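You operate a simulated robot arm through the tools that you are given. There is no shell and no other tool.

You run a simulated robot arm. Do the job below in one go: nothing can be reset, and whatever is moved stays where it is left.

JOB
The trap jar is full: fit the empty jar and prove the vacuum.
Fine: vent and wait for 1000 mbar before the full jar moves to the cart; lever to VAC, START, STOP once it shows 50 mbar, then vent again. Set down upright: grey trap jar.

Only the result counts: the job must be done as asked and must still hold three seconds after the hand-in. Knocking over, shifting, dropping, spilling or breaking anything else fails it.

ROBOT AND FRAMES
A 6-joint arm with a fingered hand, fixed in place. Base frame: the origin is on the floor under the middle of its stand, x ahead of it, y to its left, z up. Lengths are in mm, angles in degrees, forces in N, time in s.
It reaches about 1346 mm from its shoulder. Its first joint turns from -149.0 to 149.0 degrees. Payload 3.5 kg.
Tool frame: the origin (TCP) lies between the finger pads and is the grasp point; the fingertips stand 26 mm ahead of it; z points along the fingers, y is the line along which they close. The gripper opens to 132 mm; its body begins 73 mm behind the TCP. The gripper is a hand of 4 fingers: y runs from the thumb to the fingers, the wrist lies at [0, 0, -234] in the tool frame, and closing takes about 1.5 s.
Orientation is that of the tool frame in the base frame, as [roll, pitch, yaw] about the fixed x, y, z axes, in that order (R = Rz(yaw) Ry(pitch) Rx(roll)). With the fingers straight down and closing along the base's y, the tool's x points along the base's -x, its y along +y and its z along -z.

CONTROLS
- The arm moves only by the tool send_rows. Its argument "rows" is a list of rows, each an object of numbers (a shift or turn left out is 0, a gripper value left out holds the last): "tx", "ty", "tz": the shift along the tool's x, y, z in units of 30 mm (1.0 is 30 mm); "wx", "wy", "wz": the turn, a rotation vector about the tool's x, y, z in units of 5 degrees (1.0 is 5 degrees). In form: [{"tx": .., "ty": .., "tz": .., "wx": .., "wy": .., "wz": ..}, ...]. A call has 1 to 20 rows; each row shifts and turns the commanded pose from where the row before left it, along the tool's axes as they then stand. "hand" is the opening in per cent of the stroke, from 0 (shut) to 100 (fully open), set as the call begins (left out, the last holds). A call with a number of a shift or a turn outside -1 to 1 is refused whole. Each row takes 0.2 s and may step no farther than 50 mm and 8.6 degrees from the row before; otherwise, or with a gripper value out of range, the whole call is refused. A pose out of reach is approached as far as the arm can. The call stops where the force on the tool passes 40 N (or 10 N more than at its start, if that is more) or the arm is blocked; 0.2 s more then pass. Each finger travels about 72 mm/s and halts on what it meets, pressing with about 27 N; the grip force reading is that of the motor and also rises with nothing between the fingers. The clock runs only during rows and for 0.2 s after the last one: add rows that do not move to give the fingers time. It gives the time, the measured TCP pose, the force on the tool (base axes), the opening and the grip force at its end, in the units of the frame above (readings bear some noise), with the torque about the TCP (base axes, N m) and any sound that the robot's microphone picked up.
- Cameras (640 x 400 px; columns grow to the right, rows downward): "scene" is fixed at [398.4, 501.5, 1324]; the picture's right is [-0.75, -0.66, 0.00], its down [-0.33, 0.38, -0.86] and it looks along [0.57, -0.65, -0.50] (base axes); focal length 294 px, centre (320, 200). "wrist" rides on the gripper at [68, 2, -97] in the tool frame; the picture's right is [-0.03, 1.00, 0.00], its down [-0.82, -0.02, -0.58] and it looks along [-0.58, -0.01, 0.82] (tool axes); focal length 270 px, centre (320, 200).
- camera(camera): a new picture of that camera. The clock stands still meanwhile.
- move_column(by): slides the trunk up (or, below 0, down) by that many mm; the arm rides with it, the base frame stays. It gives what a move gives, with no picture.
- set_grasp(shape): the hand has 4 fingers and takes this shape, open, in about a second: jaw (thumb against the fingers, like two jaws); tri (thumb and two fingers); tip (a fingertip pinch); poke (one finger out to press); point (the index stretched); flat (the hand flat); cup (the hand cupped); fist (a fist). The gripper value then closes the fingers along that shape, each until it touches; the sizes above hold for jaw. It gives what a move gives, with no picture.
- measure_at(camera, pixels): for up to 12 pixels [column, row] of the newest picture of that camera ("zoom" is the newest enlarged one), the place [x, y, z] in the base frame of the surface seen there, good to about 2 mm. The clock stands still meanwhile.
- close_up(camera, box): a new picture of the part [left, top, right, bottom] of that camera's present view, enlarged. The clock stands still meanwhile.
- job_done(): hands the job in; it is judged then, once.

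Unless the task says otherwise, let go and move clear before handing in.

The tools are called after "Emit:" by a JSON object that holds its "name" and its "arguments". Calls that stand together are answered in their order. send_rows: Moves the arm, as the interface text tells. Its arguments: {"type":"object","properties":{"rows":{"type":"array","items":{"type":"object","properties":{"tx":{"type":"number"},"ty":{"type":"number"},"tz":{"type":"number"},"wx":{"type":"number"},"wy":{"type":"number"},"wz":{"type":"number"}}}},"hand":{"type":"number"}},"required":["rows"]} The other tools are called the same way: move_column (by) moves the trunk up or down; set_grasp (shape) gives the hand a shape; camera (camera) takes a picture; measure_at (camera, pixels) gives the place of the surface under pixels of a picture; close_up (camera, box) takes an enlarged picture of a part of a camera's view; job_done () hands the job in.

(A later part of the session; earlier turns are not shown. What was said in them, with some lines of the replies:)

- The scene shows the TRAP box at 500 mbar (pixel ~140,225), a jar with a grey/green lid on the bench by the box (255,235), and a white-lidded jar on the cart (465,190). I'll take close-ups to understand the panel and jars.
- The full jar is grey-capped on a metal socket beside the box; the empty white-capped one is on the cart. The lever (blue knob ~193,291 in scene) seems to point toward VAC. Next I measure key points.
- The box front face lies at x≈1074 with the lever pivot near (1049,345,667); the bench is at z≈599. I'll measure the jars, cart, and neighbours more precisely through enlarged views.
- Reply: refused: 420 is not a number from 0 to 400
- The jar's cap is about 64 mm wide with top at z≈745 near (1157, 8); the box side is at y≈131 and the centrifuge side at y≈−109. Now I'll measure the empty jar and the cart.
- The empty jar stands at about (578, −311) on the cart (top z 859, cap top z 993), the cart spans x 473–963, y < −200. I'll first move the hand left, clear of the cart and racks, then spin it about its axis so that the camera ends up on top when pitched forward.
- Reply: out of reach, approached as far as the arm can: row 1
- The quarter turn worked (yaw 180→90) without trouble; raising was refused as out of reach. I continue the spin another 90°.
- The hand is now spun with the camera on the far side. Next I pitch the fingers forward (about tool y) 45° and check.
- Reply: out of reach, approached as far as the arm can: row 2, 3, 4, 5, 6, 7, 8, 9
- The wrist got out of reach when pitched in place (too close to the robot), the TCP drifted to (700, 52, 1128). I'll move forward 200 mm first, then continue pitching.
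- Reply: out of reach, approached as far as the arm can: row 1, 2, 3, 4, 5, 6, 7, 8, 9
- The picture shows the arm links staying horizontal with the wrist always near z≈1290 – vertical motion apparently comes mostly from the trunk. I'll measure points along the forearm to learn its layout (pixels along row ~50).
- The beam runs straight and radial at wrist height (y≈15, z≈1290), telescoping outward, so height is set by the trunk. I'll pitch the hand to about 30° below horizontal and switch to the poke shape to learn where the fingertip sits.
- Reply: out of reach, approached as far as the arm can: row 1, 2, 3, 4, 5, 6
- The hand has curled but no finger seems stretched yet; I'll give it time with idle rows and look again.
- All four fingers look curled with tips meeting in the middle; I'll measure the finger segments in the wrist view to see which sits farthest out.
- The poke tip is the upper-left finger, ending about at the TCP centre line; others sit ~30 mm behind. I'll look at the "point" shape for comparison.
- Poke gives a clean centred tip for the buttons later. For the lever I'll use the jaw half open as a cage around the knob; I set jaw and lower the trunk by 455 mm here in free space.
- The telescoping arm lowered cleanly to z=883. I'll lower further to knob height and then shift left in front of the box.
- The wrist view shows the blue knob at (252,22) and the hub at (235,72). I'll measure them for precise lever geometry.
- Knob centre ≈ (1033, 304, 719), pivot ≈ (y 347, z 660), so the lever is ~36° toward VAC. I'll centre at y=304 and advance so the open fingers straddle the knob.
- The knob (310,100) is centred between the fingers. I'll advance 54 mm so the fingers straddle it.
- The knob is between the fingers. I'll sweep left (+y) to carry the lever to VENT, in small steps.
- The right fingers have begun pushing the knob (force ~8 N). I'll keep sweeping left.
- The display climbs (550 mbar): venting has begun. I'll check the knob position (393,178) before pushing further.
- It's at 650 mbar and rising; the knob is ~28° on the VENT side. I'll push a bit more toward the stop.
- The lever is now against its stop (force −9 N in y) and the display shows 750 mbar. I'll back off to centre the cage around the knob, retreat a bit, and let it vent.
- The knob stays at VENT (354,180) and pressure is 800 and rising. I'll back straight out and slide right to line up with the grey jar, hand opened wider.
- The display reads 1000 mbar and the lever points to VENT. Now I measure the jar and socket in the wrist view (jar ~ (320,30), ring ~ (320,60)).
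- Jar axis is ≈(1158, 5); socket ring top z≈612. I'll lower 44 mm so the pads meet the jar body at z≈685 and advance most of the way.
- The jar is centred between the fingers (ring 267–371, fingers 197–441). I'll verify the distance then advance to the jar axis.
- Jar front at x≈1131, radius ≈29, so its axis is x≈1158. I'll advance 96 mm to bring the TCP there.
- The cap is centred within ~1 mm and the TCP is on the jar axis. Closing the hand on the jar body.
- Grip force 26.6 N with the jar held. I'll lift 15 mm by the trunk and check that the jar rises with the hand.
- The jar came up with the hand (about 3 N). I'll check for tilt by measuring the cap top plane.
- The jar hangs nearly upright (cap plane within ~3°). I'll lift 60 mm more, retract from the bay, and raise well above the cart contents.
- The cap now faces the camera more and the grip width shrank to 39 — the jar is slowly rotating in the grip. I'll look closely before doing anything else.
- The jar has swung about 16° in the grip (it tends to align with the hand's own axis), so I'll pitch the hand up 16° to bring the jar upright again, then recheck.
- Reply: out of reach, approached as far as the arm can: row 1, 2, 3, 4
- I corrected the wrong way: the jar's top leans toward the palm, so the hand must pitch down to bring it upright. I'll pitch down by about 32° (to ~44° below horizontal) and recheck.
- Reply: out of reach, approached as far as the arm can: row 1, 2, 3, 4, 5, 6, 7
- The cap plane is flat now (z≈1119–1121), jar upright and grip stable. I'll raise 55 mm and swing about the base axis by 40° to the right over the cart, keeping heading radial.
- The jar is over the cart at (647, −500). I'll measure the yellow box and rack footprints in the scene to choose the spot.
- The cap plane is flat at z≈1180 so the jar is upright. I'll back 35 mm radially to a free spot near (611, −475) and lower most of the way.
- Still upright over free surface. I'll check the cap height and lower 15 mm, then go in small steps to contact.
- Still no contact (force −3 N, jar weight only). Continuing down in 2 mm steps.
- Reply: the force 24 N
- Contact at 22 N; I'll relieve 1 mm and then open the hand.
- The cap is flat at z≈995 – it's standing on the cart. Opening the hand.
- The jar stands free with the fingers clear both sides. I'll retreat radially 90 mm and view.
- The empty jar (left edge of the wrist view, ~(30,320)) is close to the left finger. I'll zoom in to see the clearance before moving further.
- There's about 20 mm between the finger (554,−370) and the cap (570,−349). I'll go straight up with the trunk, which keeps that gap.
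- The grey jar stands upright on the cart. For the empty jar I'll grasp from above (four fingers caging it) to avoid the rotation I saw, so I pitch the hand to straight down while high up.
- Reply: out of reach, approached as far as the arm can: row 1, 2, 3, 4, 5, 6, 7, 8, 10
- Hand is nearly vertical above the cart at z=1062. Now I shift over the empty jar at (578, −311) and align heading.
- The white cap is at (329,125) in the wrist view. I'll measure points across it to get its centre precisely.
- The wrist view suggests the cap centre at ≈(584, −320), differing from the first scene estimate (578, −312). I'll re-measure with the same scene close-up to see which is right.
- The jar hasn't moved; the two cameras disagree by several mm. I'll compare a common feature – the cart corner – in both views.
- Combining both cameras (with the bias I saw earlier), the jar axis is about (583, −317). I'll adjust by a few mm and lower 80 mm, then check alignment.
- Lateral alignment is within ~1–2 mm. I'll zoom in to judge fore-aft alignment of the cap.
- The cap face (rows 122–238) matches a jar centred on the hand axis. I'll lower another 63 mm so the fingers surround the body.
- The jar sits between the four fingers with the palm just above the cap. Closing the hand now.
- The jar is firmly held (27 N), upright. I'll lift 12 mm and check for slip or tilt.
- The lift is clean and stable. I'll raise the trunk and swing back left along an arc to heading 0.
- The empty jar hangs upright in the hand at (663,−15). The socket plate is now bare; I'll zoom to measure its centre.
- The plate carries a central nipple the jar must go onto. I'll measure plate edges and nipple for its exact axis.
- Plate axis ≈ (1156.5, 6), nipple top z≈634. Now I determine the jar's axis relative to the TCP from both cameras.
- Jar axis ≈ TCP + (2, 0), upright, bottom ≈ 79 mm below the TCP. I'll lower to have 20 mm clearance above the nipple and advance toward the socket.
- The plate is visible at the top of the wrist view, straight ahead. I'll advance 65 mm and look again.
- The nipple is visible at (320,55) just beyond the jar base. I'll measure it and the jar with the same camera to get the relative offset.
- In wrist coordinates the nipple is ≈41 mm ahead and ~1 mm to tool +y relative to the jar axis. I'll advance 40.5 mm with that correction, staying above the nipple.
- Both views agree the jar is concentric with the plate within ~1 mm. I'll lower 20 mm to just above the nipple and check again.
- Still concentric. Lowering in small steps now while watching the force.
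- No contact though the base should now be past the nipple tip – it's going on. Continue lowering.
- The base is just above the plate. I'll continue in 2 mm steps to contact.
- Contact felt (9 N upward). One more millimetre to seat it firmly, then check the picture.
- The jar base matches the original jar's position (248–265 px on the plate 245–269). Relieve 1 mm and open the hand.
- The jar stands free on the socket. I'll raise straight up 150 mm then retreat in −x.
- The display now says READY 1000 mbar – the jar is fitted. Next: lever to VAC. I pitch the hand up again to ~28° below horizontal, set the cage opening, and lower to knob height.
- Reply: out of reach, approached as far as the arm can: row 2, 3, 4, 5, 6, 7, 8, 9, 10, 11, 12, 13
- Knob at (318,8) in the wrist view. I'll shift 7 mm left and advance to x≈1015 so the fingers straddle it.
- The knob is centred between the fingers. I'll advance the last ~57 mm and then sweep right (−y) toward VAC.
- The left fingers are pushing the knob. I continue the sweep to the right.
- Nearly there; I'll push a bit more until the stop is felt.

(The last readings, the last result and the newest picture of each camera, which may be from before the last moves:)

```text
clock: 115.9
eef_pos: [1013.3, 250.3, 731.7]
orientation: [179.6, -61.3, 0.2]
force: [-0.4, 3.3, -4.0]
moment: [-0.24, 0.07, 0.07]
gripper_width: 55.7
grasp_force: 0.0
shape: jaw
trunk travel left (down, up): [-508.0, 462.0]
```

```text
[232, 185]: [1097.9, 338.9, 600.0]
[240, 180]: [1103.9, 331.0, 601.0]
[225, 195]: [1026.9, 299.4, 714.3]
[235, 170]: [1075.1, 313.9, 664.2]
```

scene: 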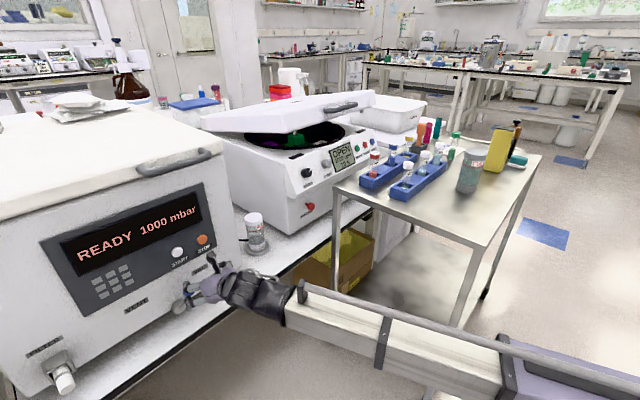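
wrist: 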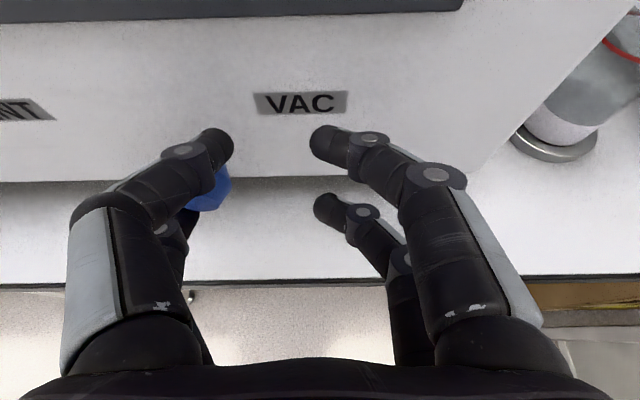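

The lever is at the stop on the VAC side (knob surface y≈299). I'll back off slightly and retreat straight out, then look.

Emit:
{"name": "send_rows", "arguments": {"rows": [{"ty": -0.35}, {}]}}

Emit:
{"name": "camera", "arguments": {"camera": "wrist"}}

```text
clock: 116.5
eef_pos: [1014.5, 265.6, 729.7]
orientation: [179.8, -61.4, 0.4]
force: [-6.8, 25.9, -12.2]
moment: [0.01, 0.23, 0.64]
gripper_width: 30.3
grasp_force: 27.1
shape: jaw
trunk travel left (down, up): [-508.0, 462.0]
```

```text
taken
```

wrist: 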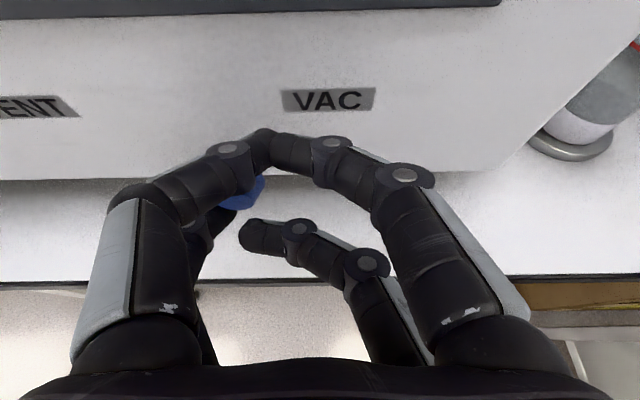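

The fingers are closing on their own around the knob (width 30, 27 N). I'll command the hand open right away without moving.

Emit:
{"name": "send_rows", "arguments": {"hand": 75, "rows": [{}, {}, {}, {}]}}

Emit:
{"name": "camera", "arguments": {"camera": "wrist"}}

Emit:
{"name": "camera", "arguments": {"camera": "scene"}}

```text
clock: 117.5
eef_pos: [1014.6, 260.5, 732.1]
orientation: [179.6, -61.4, 0.3]
force: [-2.1, 0.6, -5.5]
moment: [-0.31, 0.08, 0.15]
gripper_width: 99.8
grasp_force: 0.0
shape: jaw
trunk travel left (down, up): [-508.0, 462.0]
```

```text
taken
```

wrist: 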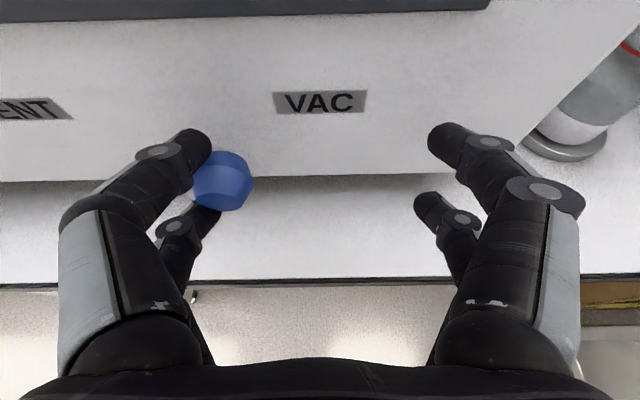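

```text
taken
```

scene: 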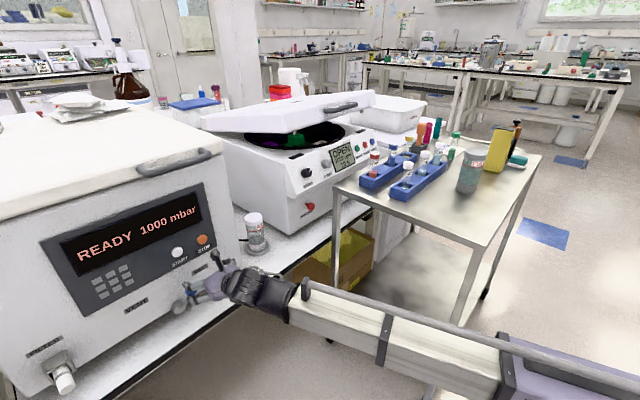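

Open again at 100 mm; the knob sits against the left fingers. I'll shift 30 mm left to free it and look.

Emit:
{"name": "send_rows", "arguments": {"rows": [{"ty": -0.5}, {"ty": -0.6}, {}]}}

Emit:
{"name": "camera", "arguments": {"camera": "wrist"}}

Emit:
{"name": "measure_at", "arguments": {"camera": "wrist", "pixels": [[300, 185], [290, 180], [310, 190], [300, 165], [280, 190]]}}

```text
clock: 118.3
eef_pos: [1013.2, 293.3, 731.1]
orientation: [179.6, -61.5, 0.3]
force: [0.0, 0.5, -0.1]
moment: [0.01, 0.0, 0.0]
gripper_width: 98.8
grasp_force: 0.0
shape: jaw
trunk travel left (down, up): [-508.0, 462.0]
```

```text
taken
```

wrist: 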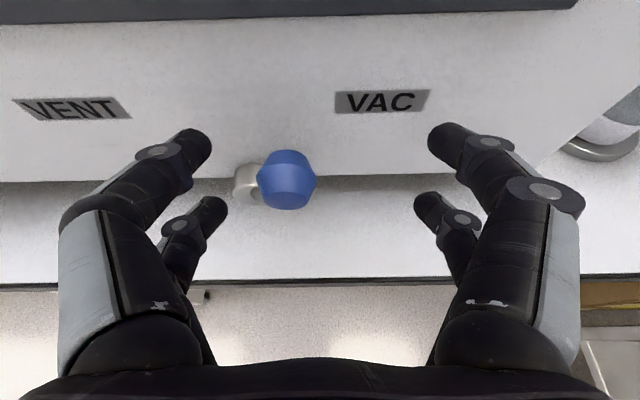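

```text
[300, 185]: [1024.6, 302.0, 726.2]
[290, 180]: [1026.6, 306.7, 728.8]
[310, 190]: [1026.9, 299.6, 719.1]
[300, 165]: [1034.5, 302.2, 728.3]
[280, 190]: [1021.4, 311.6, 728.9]
```

The lever rests at VAC exactly as at the start (knob ≈ (1034,305,717)). I'll retreat, raise to button height, switch to poke and reduce the pitch to ~15°.

Emit:
{"name": "send_rows", "arguments": {"rows": [{"tz": -0.82, "tx": -0.444}, {"tz": -0.82, "tx": -0.444}, {"tz": -0.82, "tx": -0.444}, {"tz": -0.82, "tx": -0.444}, {"wy": 0.9}, {"wy": 0.9}, {"wy": 0.9}]}}

Emit:
{"name": "set_grasp", "arguments": {"shape": "poke"}}

Emit:
{"name": "send_rows", "arguments": {"rows": [{}, {}, {}]}}

Emit:
{"name": "camera", "arguments": {"camera": "wrist"}}

Emit:
{"name": "camera", "arguments": {"camera": "scene"}}

```text
clock: 119.9
eef_pos: [902.3, 293.5, 782.4]
orientation: [179.3, -74.9, 0.6]
force: [0.2, 0.0, 1.1]
moment: [0.0, 0.02, 0.0]
gripper_width: 99.0
grasp_force: 0.1
shape: jaw
out of reach, approached as far as the arm can: row 5, 6, 7
trunk travel left (down, up): [-508.0, 462.0]
```

```text
clock: 120.8
eef_pos: [902.1, 294.5, 782.6]
orientation: [179.3, -74.8, 0.6]
force: [0.0, 0.6, -0.3]
moment: [0.02, -0.01, 0.01]
gripper_width: 0.0
grasp_force: 0.0
shape: poke
trunk travel left (down, up): [-508.0, 462.0]
```

```text
clock: 121.6
eef_pos: [900.7, 294.6, 781.8]
orientation: [179.4, -74.8, 0.5]
force: [0.6, 0.1, -0.4]
moment: [-0.02, -0.02, 0.01]
gripper_width: 0.2
grasp_force: 0.0
shape: poke
trunk travel left (down, up): [-508.0, 462.0]
```

```text
taken
```

wrist: 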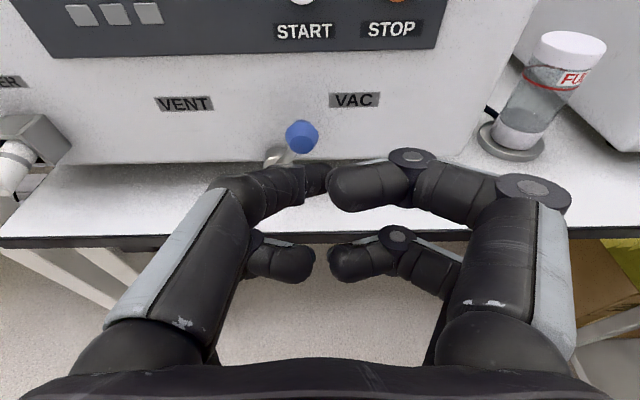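

```text
taken
```

scene: 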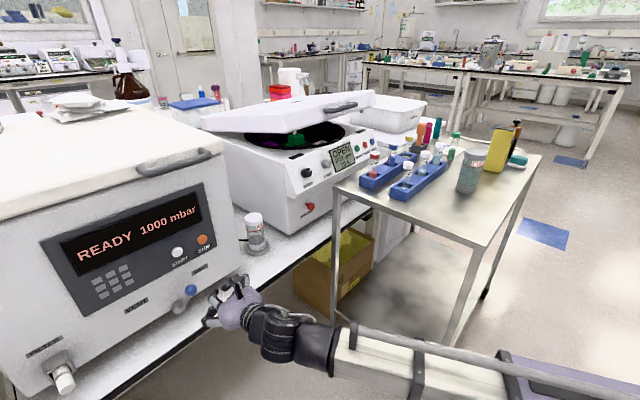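

Lever at VAC, hand in poke at (901,294,782). I'll measure the poke fingertip from both cameras, and the START/STOP buttons.

Emit:
{"name": "close_up", "arguments": {"camera": "wrist", "box": [200, 120, 440, 290]}}

Emit:
{"name": "measure_at", "arguments": {"camera": "wrist", "pixels": [[250, 190], [280, 185], [295, 180], [310, 175], [318, 175], [324, 178], [318, 190], [345, 185], [400, 158], [300, 262], [345, 262], [400, 238]]}}

Emit:
{"name": "close_up", "arguments": {"camera": "scene", "box": [180, 250, 300, 350]}}

```text
2.35 times, centred on (320, 205) of wrist
```

zoom: 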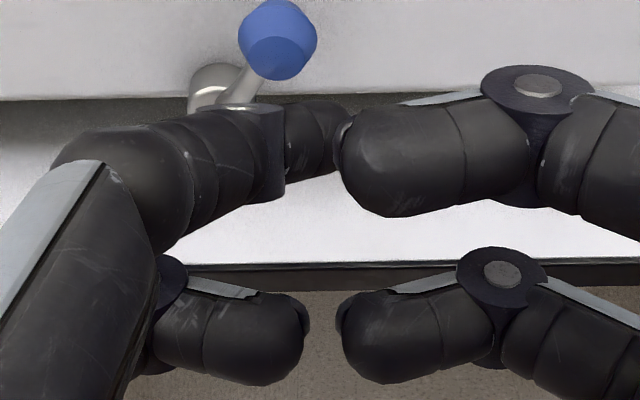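

```text
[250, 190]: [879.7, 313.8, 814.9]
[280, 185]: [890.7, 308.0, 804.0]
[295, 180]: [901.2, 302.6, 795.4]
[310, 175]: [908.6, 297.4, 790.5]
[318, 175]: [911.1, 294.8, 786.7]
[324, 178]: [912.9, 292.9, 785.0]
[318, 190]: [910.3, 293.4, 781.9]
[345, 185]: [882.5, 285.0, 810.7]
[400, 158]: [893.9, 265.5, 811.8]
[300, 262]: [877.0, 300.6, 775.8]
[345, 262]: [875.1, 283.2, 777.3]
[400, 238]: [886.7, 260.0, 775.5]
```

```text
4.00 times, centred on (240, 300) of scene
```

zoom: 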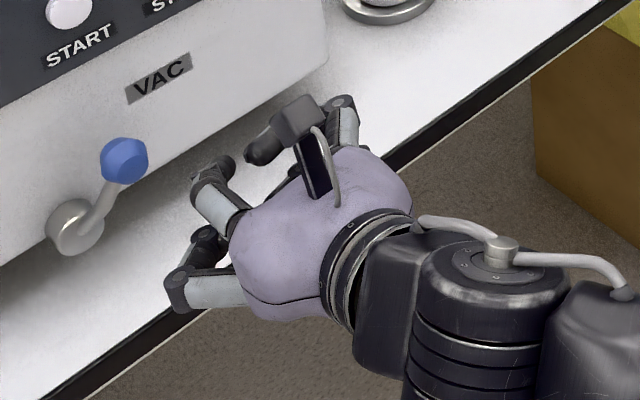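

I'll measure the finger ends in the scene close-up too, to know which one leads.

Emit:
{"name": "measure_at", "arguments": {"camera": "zoom", "pixels": [[233, 160], [226, 163], [215, 170], [205, 182], [200, 170], [250, 155], [260, 150], [240, 165], [230, 172], [345, 105], [200, 240], [175, 280]]}}

Emit:
{"name": "close_up", "arguments": {"camera": "scene", "box": [215, 275, 275, 315]}}

Emit:
{"name": "close_up", "arguments": {"camera": "scene", "box": [150, 220, 230, 280]}}

Emit:
{"name": "measure_at", "arguments": {"camera": "zoom", "pixels": [[222, 215], [215, 220], [230, 208], [245, 215], [422, 115], [415, 122], [430, 110], [260, 195], [222, 190], [422, 90], [300, 230], [470, 170]]}}

```text
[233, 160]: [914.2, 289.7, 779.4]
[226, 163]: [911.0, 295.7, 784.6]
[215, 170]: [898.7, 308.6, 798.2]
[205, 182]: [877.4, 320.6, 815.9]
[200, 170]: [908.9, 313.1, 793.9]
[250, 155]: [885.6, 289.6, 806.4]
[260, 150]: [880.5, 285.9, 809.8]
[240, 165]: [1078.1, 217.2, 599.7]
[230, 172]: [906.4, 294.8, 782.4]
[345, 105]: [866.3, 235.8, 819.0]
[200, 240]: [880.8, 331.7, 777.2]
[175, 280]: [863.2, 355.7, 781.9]
```

```text
10.00 times, centred on (245, 295) of scene
```

zoom: 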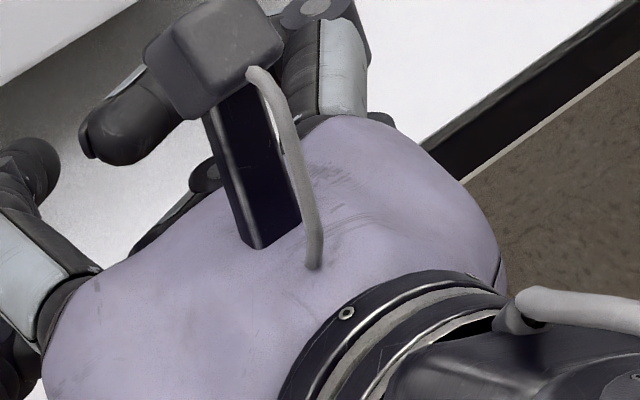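

```text
6.67 times, centred on (190, 250) of scene
```

zoom: 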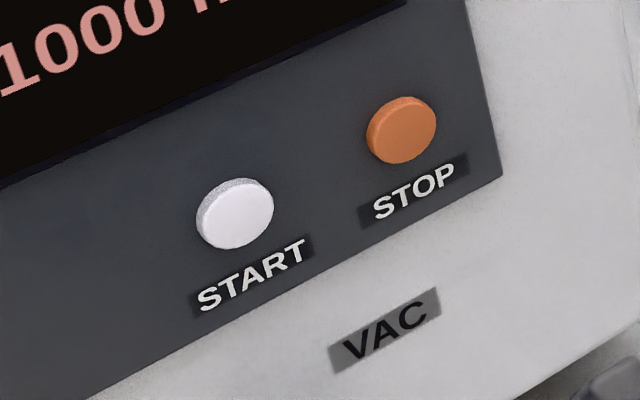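

```text
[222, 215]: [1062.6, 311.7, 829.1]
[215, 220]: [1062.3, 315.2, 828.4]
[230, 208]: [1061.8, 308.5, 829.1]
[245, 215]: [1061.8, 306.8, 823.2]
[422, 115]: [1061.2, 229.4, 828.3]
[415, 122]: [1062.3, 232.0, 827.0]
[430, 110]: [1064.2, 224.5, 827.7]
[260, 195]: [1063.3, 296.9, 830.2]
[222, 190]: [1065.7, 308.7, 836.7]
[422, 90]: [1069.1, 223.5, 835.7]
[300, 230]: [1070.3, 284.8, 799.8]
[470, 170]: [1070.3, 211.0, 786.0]
```

The poke tip leads at about TCP+(13.5, −4, −2.5). START's face centre is ≈(1062, 309, 826), STOP's ≈(1062, 236.5, 827). I'll raise and approach START, stopping ~8 mm short.

Emit:
{"name": "move_column", "arguments": {"by": 46}}

Emit:
{"name": "send_rows", "arguments": {"rows": [{"ty": -0.61}, {"tz": 0.965, "tx": 0.262}, {"tz": 0.965, "tx": 0.262}, {"tz": 0.965, "tx": 0.262}, {"tz": 0.965, "tx": 0.262}, {"tz": 0.55, "tx": 0.15}, {}]}}

Emit:
{"name": "camera", "arguments": {"camera": "wrist"}}

Emit:
{"name": "close_up", "arguments": {"camera": "scene", "box": [130, 200, 270, 310]}}

```text
clock: 122.5
eef_pos: [901.8, 293.4, 827.8]
orientation: [179.4, -74.8, 0.7]
force: [-0.4, 0.5, 0.2]
moment: [-0.04, -0.02, 0.01]
gripper_width: 0.0
grasp_force: 0.2
shape: poke
trunk travel left (down, up): [-554.0, 416.0]
```

```text
clock: 124.1
eef_pos: [1038.5, 311.7, 827.4]
orientation: [179.4, -74.8, 0.5]
force: [-1.3, 0.6, -0.1]
moment: [-0.01, 0.04, 0.01]
gripper_width: 0.0
grasp_force: 0.1
shape: poke
trunk travel left (down, up): [-554.0, 416.0]
heard: click
```

```text
taken
```

wrist: 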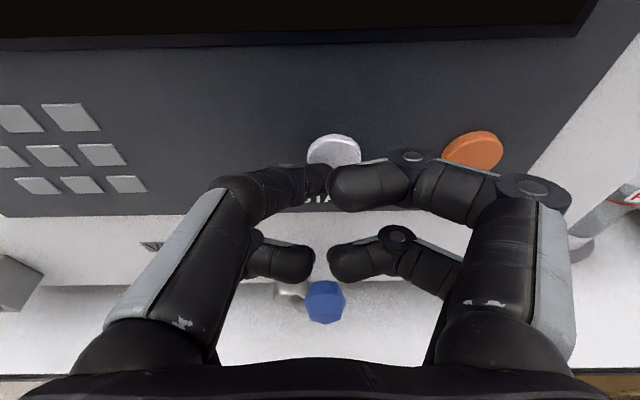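

```text
3.64 times, centred on (200, 255) of scene
```

zoom: 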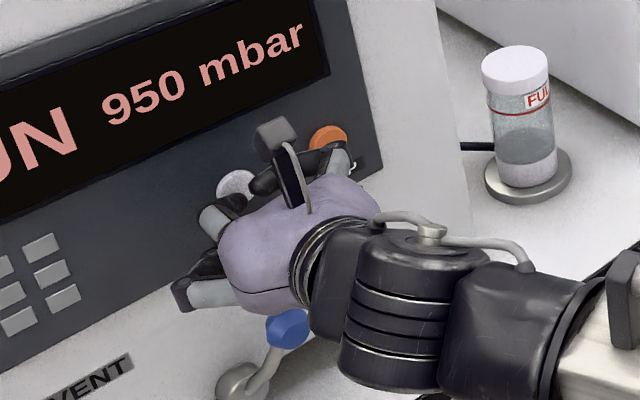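

A click was heard and the display shows RUN 950 mbar – the pump has started. I'll back off 15 mm and slide right to just in front of STOP, then watch the reading.

Emit:
{"name": "send_rows", "arguments": {"rows": [{"tz": -0.515, "tx": -0.14}, {"ty": 0.8}, {"ty": 0.8}, {"ty": 0.78}]}}

Emit:
{"name": "close_up", "arguments": {"camera": "scene", "box": [40, 180, 270, 310]}}

Emit:
{"name": "camera", "arguments": {"camera": "wrist"}}

```text
clock: 125.1
eef_pos: [1023.0, 240.4, 828.3]
orientation: [179.3, -74.9, 0.6]
force: [0.3, 1.0, 0.5]
moment: [-0.02, 0.01, -0.02]
gripper_width: 0.3
grasp_force: 0.2
shape: poke
trunk travel left (down, up): [-554.0, 416.0]
```

```text
2.78 times, centred on (155, 245) of scene
```

zoom: 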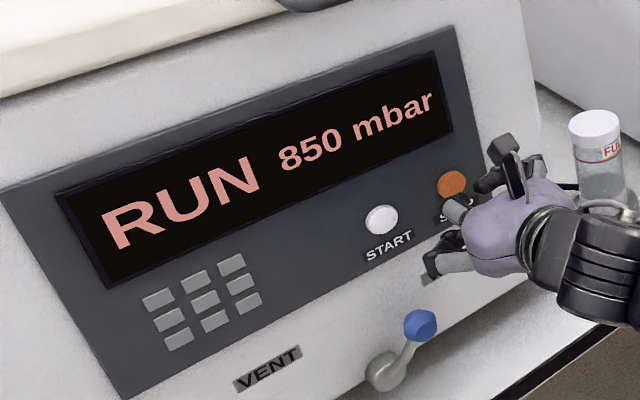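

```text
taken
```

wrist: 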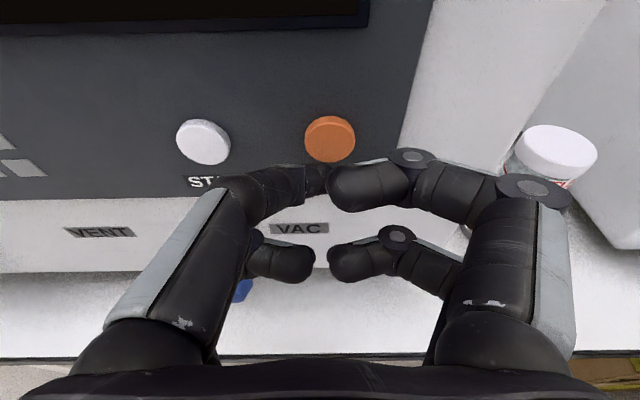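

Display 850 mbar at t=125.1 (about 100 mbar/s). The fingertip is ~15 mm in front of STOP (orange at (330,140)). I'll wait in idle rows and keep checking.

Emit:
{"name": "send_rows", "arguments": {"rows": [{}, {}, {}, {}, {}, {}, {}, {}, {}, {}, {}, {}, {}, {}, {}]}}

Emit:
{"name": "close_up", "arguments": {"camera": "scene", "box": [40, 180, 270, 310]}}

```text
clock: 128.3
eef_pos: [1022.7, 241.4, 829.4]
orientation: [179.4, -74.8, 0.6]
force: [0.4, 0.4, -1.0]
moment: [-0.02, 0.0, 0.02]
gripper_width: 0.0
grasp_force: 0.1
shape: poke
trunk travel left (down, up): [-554.0, 416.0]
```

```text
2.78 times, centred on (155, 245) of scene
```

zoom: 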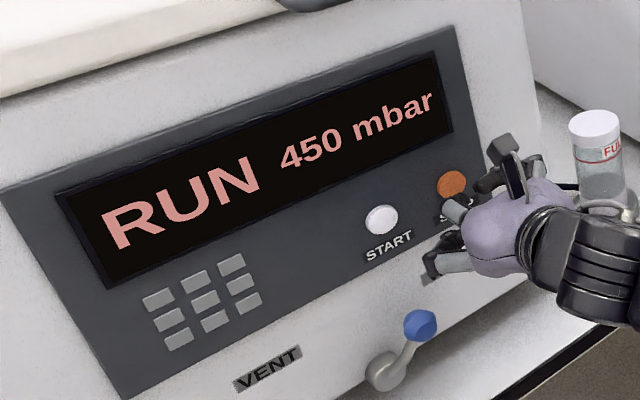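

450 mbar at t=128.3 (≈125 mbar/s). Wait another ~2 s and check.

Emit:
{"name": "send_rows", "arguments": {"rows": [{}, {}, {}, {}, {}, {}, {}, {}, {}, {}]}}

Emit:
{"name": "close_up", "arguments": {"camera": "scene", "box": [40, 180, 270, 310]}}

```text
clock: 130.5
eef_pos: [1022.6, 241.3, 829.1]
orientation: [179.4, -74.8, 0.6]
force: [1.5, 0.6, -0.6]
moment: [0.01, -0.02, 0.0]
gripper_width: 0.0
grasp_force: 0.0
shape: poke
trunk travel left (down, up): [-554.0, 416.0]
```

```text
2.78 times, centred on (155, 245) of scene
```

zoom: 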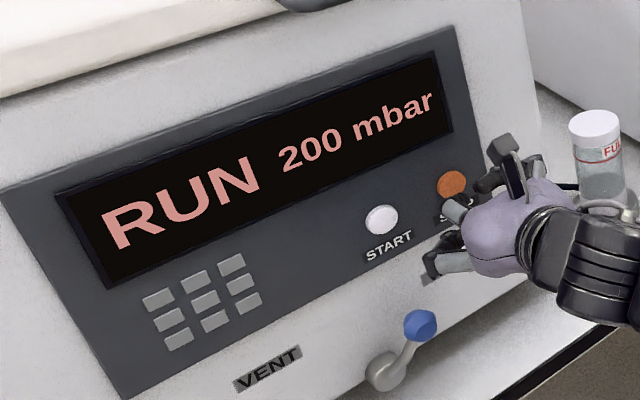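

200 mbar at t=130.5. Wait 1.0 s more.

Emit:
{"name": "send_rows", "arguments": {"rows": [{}, {}, {}, {}]}}

Emit:
{"name": "close_up", "arguments": {"camera": "scene", "box": [40, 180, 270, 310]}}

```text
clock: 131.5
eef_pos: [1022.3, 241.0, 828.6]
orientation: [179.4, -74.9, 0.6]
force: [0.1, 0.0, -0.1]
moment: [-0.02, -0.01, 0.01]
gripper_width: 0.0
grasp_force: 0.0
shape: poke
trunk travel left (down, up): [-554.0, 416.0]
```

```text
2.78 times, centred on (155, 245) of scene
```

zoom: 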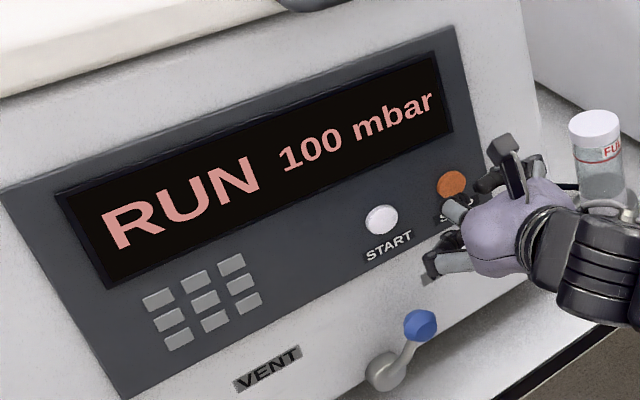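

100 mbar at t=131.5. One idle row (0.4 s) and check.

Emit:
{"name": "send_rows", "arguments": {"rows": [{}]}}

Emit:
{"name": "close_up", "arguments": {"camera": "scene", "box": [40, 180, 270, 310]}}

```text
clock: 131.9
eef_pos: [1022.7, 241.4, 827.6]
orientation: [179.4, -74.9, 0.6]
force: [-0.3, -0.2, 1.1]
moment: [0.0, -0.02, 0.02]
gripper_width: 0.0
grasp_force: 0.1
shape: poke
trunk travel left (down, up): [-554.0, 416.0]
```

```text
2.78 times, centred on (155, 245) of scene
```

zoom: 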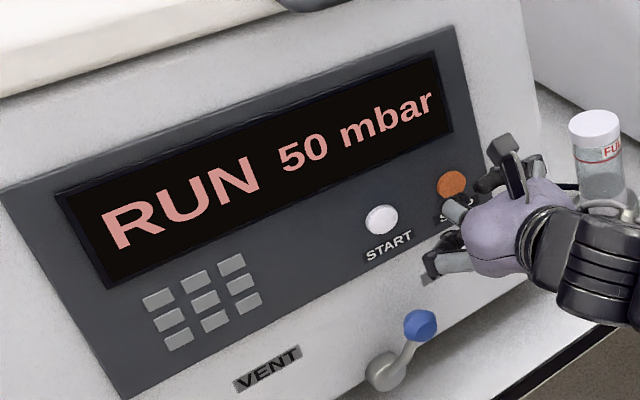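

It shows RUN 50 mbar – pressing STOP now.

Emit:
{"name": "send_rows", "arguments": {"rows": [{"tz": 0.66, "tx": 0.179}]}}

Emit:
{"name": "close_up", "arguments": {"camera": "scene", "box": [40, 180, 270, 310]}}

```text
clock: 132.3
eef_pos: [1040.3, 239.7, 828.5]
orientation: [179.5, -74.9, 0.5]
force: [-5.3, -0.6, -1.0]
moment: [0.0, 0.08, 0.05]
gripper_width: 0.0
grasp_force: 0.1
shape: poke
trunk travel left (down, up): [-554.0, 416.0]
heard: click
```

```text
2.78 times, centred on (155, 245) of scene
```

zoom: 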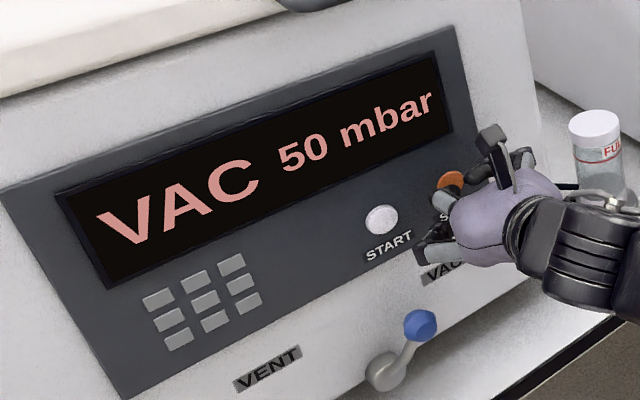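

STOP registered: VAC 50 mbar. Now vent again: I'll back out, return to the jaw cage, pitch to ~28° and lower to knob height.

Emit:
{"name": "send_rows", "arguments": {"rows": [{"tz": -0.5, "tx": -0.136}, {"tz": -0.965, "tx": -0.262}, {"tz": -0.965, "tx": -0.262}, {"tz": -0.965, "tx": -0.262}, {"tz": -0.965, "tx": -0.262}, {"ty": -0.55}, {"ty": -0.55}, {"ty": -0.55}, {"ty": -0.55}]}}

Emit:
{"name": "set_grasp", "arguments": {"shape": "jaw"}}

Emit:
{"name": "send_rows", "arguments": {"hand": 60, "rows": [{"wy": -0.9}, {"wy": -0.9}, {"wy": -0.9}, {}]}}

Emit:
{"name": "move_column", "arguments": {"by": -46}}

Emit:
{"name": "camera", "arguments": {"camera": "wrist"}}

Emit:
{"name": "camera", "arguments": {"camera": "scene"}}

```text
clock: 134.3
eef_pos: [907.9, 307.2, 829.3]
orientation: [179.4, -74.8, 0.4]
force: [-0.2, 1.0, 0.2]
moment: [0.01, -0.02, -0.01]
gripper_width: 0.2
grasp_force: 0.1
shape: poke
trunk travel left (down, up): [-554.0, 416.0]
```

```text
clock: 135.2
eef_pos: [908.1, 306.9, 828.0]
orientation: [179.4, -74.9, 0.6]
force: [-0.1, -0.5, -0.4]
moment: [0.0, 0.0, -0.02]
gripper_width: 131.9
grasp_force: 0.0
shape: jaw
trunk travel left (down, up): [-554.0, 416.0]
```

```text
clock: 136.2
eef_pos: [908.2, 306.1, 777.3]
orientation: [179.7, -61.4, 0.3]
force: [0.5, -0.3, 1.2]
moment: [-0.02, 0.0, 0.0]
gripper_width: 80.1
grasp_force: 0.1
shape: jaw
out of reach, approached as far as the arm can: row 1, 2, 3
trunk travel left (down, up): [-554.0, 416.0]
```

```text
clock: 137.1
eef_pos: [906.9, 307.0, 731.8]
orientation: [179.8, -61.6, 0.3]
force: [0.0, 0.0, -1.0]
moment: [0.0, 0.01, 0.02]
gripper_width: 79.9
grasp_force: 0.1
shape: jaw
trunk travel left (down, up): [-508.0, 462.0]
```

```text
taken
```

wrist: 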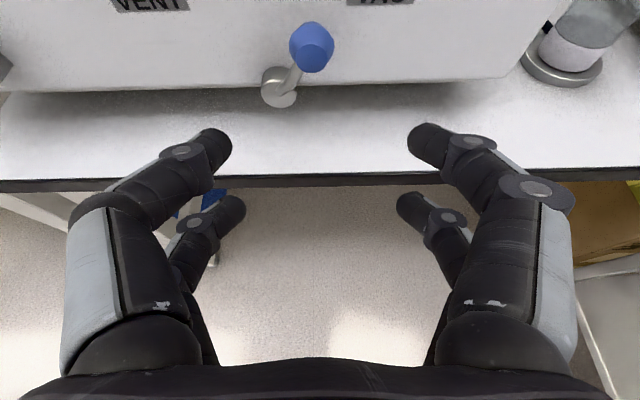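

```text
taken
```

scene: 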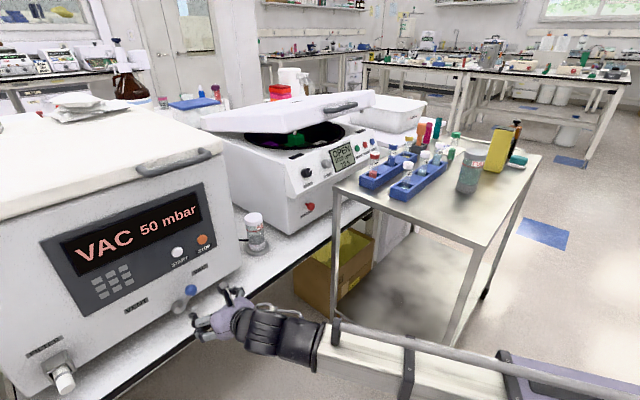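

The vacuum holds at 50 mbar and the knob is centred ahead. I'll advance 108 mm to straddle it and start sweeping left.

Emit:
{"name": "send_rows", "arguments": {"rows": [{"tz": 0.798, "tx": 0.432}, {"tz": 0.798, "tx": 0.432}, {"tz": 0.798, "tx": 0.432}, {"tz": 0.798, "tx": 0.432}, {}]}}

Emit:
{"name": "camera", "arguments": {"camera": "wrist"}}

```text
clock: 138.3
eef_pos: [1016.6, 305.5, 731.2]
orientation: [179.7, -61.6, 0.3]
force: [-0.6, -0.1, 0.4]
moment: [0.0, 0.04, 0.0]
gripper_width: 79.6
grasp_force: 0.1
shape: jaw
trunk travel left (down, up): [-508.0, 462.0]
```

```text
taken
```

wrist: 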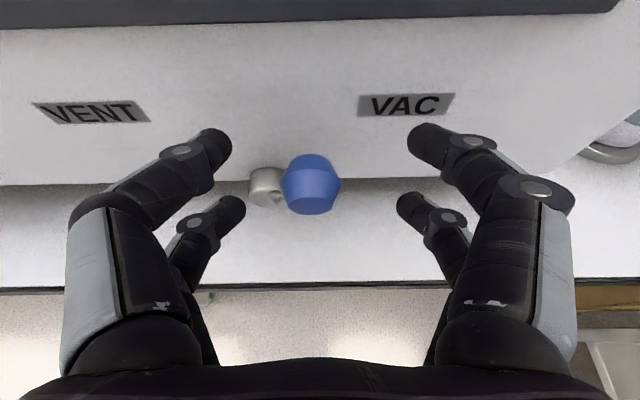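

Same pose as the first time. Sweeping left toward VENT with the same motion as before.

Emit:
{"name": "send_rows", "arguments": {"rows": [{"ty": -0.5}, {"ty": -0.5}, {"ty": -0.5}, {"ty": -0.5}, {"ty": -0.5}, {"ty": -0.5}, {"ty": -0.5}]}}

Emit:
{"name": "send_rows", "arguments": {"rows": [{"ty": -0.4}, {"ty": -0.35}]}}

Emit:
{"name": "camera", "arguments": {"camera": "wrist"}}

Emit:
{"name": "camera", "arguments": {"camera": "scene"}}

```text
clock: 139.9
eef_pos: [1016.7, 411.0, 731.1]
orientation: [179.8, -61.4, 0.0]
force: [-1.4, -1.3, -1.2]
moment: [0.05, 0.0, -0.08]
gripper_width: 80.4
grasp_force: 0.1
shape: jaw
trunk travel left (down, up): [-508.0, 462.0]
```

```text
clock: 140.5
eef_pos: [1017.3, 432.8, 730.0]
orientation: [179.6, -61.3, -0.1]
force: [-1.9, -11.3, -12.1]
moment: [0.49, 0.13, -0.12]
gripper_width: 83.4
grasp_force: 0.1
shape: jaw
trunk travel left (down, up): [-508.0, 462.0]
```

```text
taken
```

wrist: 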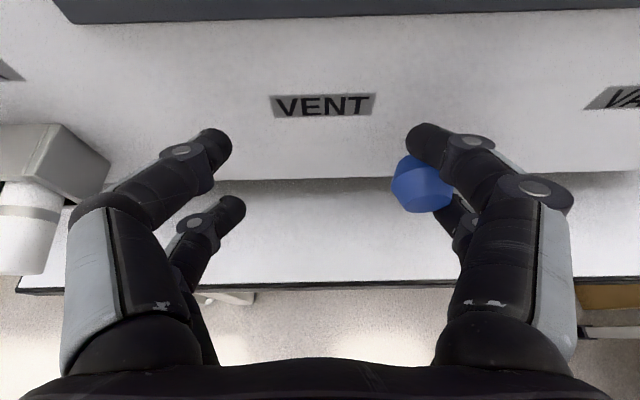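

```text
taken
```

scene: 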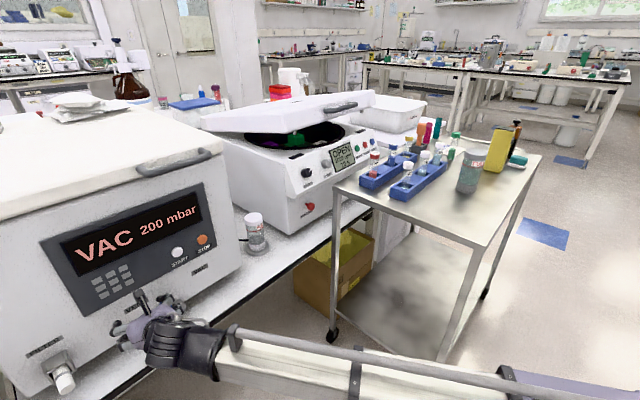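

The lever is at the VENT stop and pressure is climbing (200 mbar). I'll back off the knob, retreat and wait for 1000 mbar.

Emit:
{"name": "send_rows", "arguments": {"rows": [{"ty": 0.7}, {"ty": 0.6}, {}]}}

Emit:
{"name": "camera", "arguments": {"camera": "wrist"}}

```text
clock: 141.3
eef_pos: [1015.9, 394.9, 732.6]
orientation: [179.8, -61.6, 0.3]
force: [0.5, 0.0, -0.6]
moment: [0.0, 0.01, 0.0]
gripper_width: 79.7
grasp_force: 0.0
shape: jaw
trunk travel left (down, up): [-508.0, 462.0]
```

```text
taken
```

wrist: 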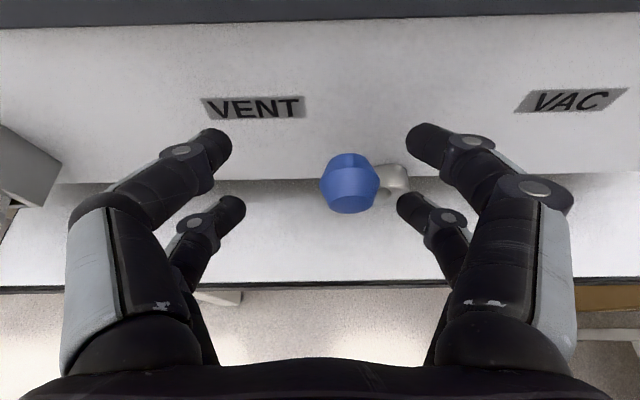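

The knob (350,182) stays at VENT, free of the fingers. Retreat straight back and wait.

Emit:
{"name": "send_rows", "arguments": {"rows": [{"tz": -0.798, "tx": -0.432}, {"tz": -0.798, "tx": -0.432}, {"tz": -0.798, "tx": -0.432}, {"tz": -0.798, "tx": -0.432}, {"tz": -0.798, "tx": -0.432}, {"tz": -0.798, "tx": -0.432}, {}, {}, {}, {}, {}, {}, {}, {}, {}, {}, {}, {}, {}]}}

Emit:
{"name": "camera", "arguments": {"camera": "scene"}}

```text
clock: 145.3
eef_pos: [853.9, 396.3, 732.2]
orientation: [179.7, -61.5, 0.2]
force: [-0.5, -0.5, 0.6]
moment: [0.0, 0.03, 0.0]
gripper_width: 79.6
grasp_force: 0.0
shape: jaw
trunk travel left (down, up): [-508.0, 462.0]
```

```text
taken
```

scene: 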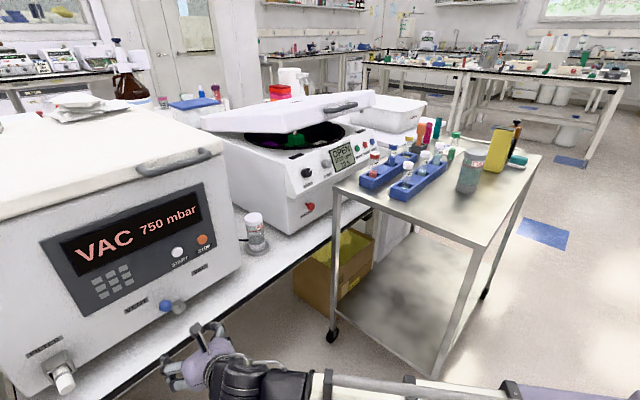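

750 mbar and rising, lever at VENT. I'll wait a further ~3.5 s and re-check the display and both jars.

Emit:
{"name": "send_rows", "arguments": {"rows": [{}, {}, {}, {}, {}, {}, {}, {}, {}, {}, {}, {}, {}, {}, {}, {}, {}, {}]}}

Emit:
{"name": "camera", "arguments": {"camera": "scene"}}

Emit:
{"name": "close_up", "arguments": {"camera": "scene", "box": [40, 190, 290, 330]}}

Emit:
{"name": "close_up", "arguments": {"camera": "scene", "box": [340, 110, 560, 250]}}

```text
clock: 149.1
eef_pos: [854.4, 395.6, 731.6]
orientation: [179.8, -61.5, 0.3]
force: [0.1, -0.3, -1.3]
moment: [-0.02, 0.02, 0.03]
gripper_width: 79.3
grasp_force: 0.0
shape: jaw
trunk travel left (down, up): [-508.0, 462.0]
```

```text
taken
```

scene: 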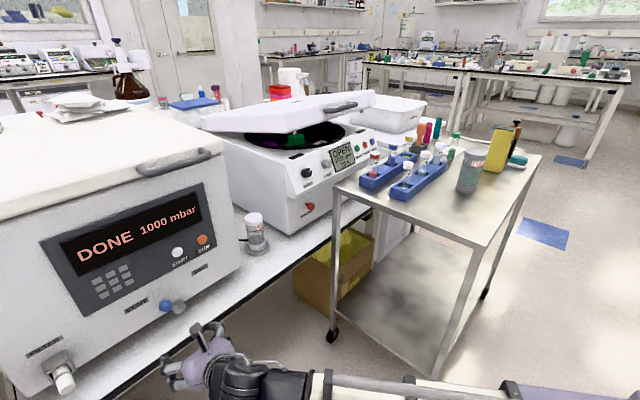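

```text
2.56 times, centred on (165, 260) of scene
```

zoom: 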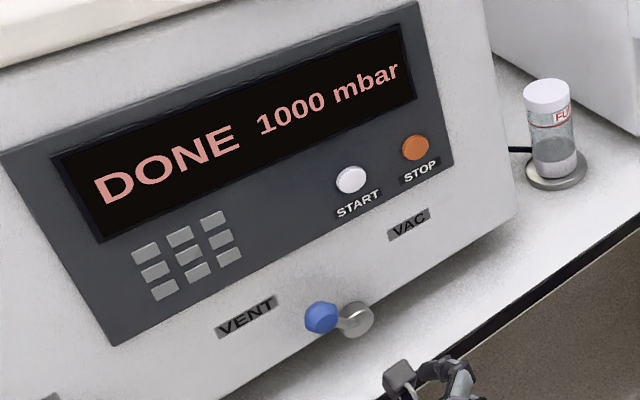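

```text
2.86 times, centred on (450, 180) of scene
```

zoom: 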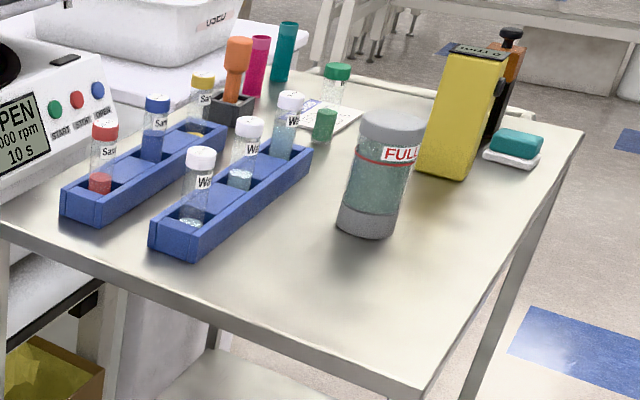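

The display reads DONE 1000 mbar, the lever is at VENT, the empty jar sits on the socket (550,130 in the zoom) and the grey full jar stands upright on the cart (380,175). The hand is empty and clear of everything, so I'm handing in.

Emit:
{"name": "job_done", "arguments": {}}

```text
The job is handed in.
```

The job is done and handed in. The display showed DONE 1000 mbar just before I submitted.

- **Venting:** I moved the lever to VENT and waited for 1000 mbar before lifting the grey jar.
- **Full jar:** the grey trap jar is standing upright on the cart, clear of the racks and the yellow box. It tilted in the grip on the way, probably up to about 30 degrees from upright at worst. I levelled it before setting it down and saw no sign of a spill.
- **Empty jar:** it is seated on the socket plate. The display changed to READY once it was on.
- **Vacuum test:** with the lever on VAC I pressed START, and the pressure fell steadily. I pressed STOP when the display showed 50 mbar, and it held at 50 until I vented.
- **Final state:** the lever is back on VENT, the pressure is at 1000 mbar, and the hand is empty and clear of everything.
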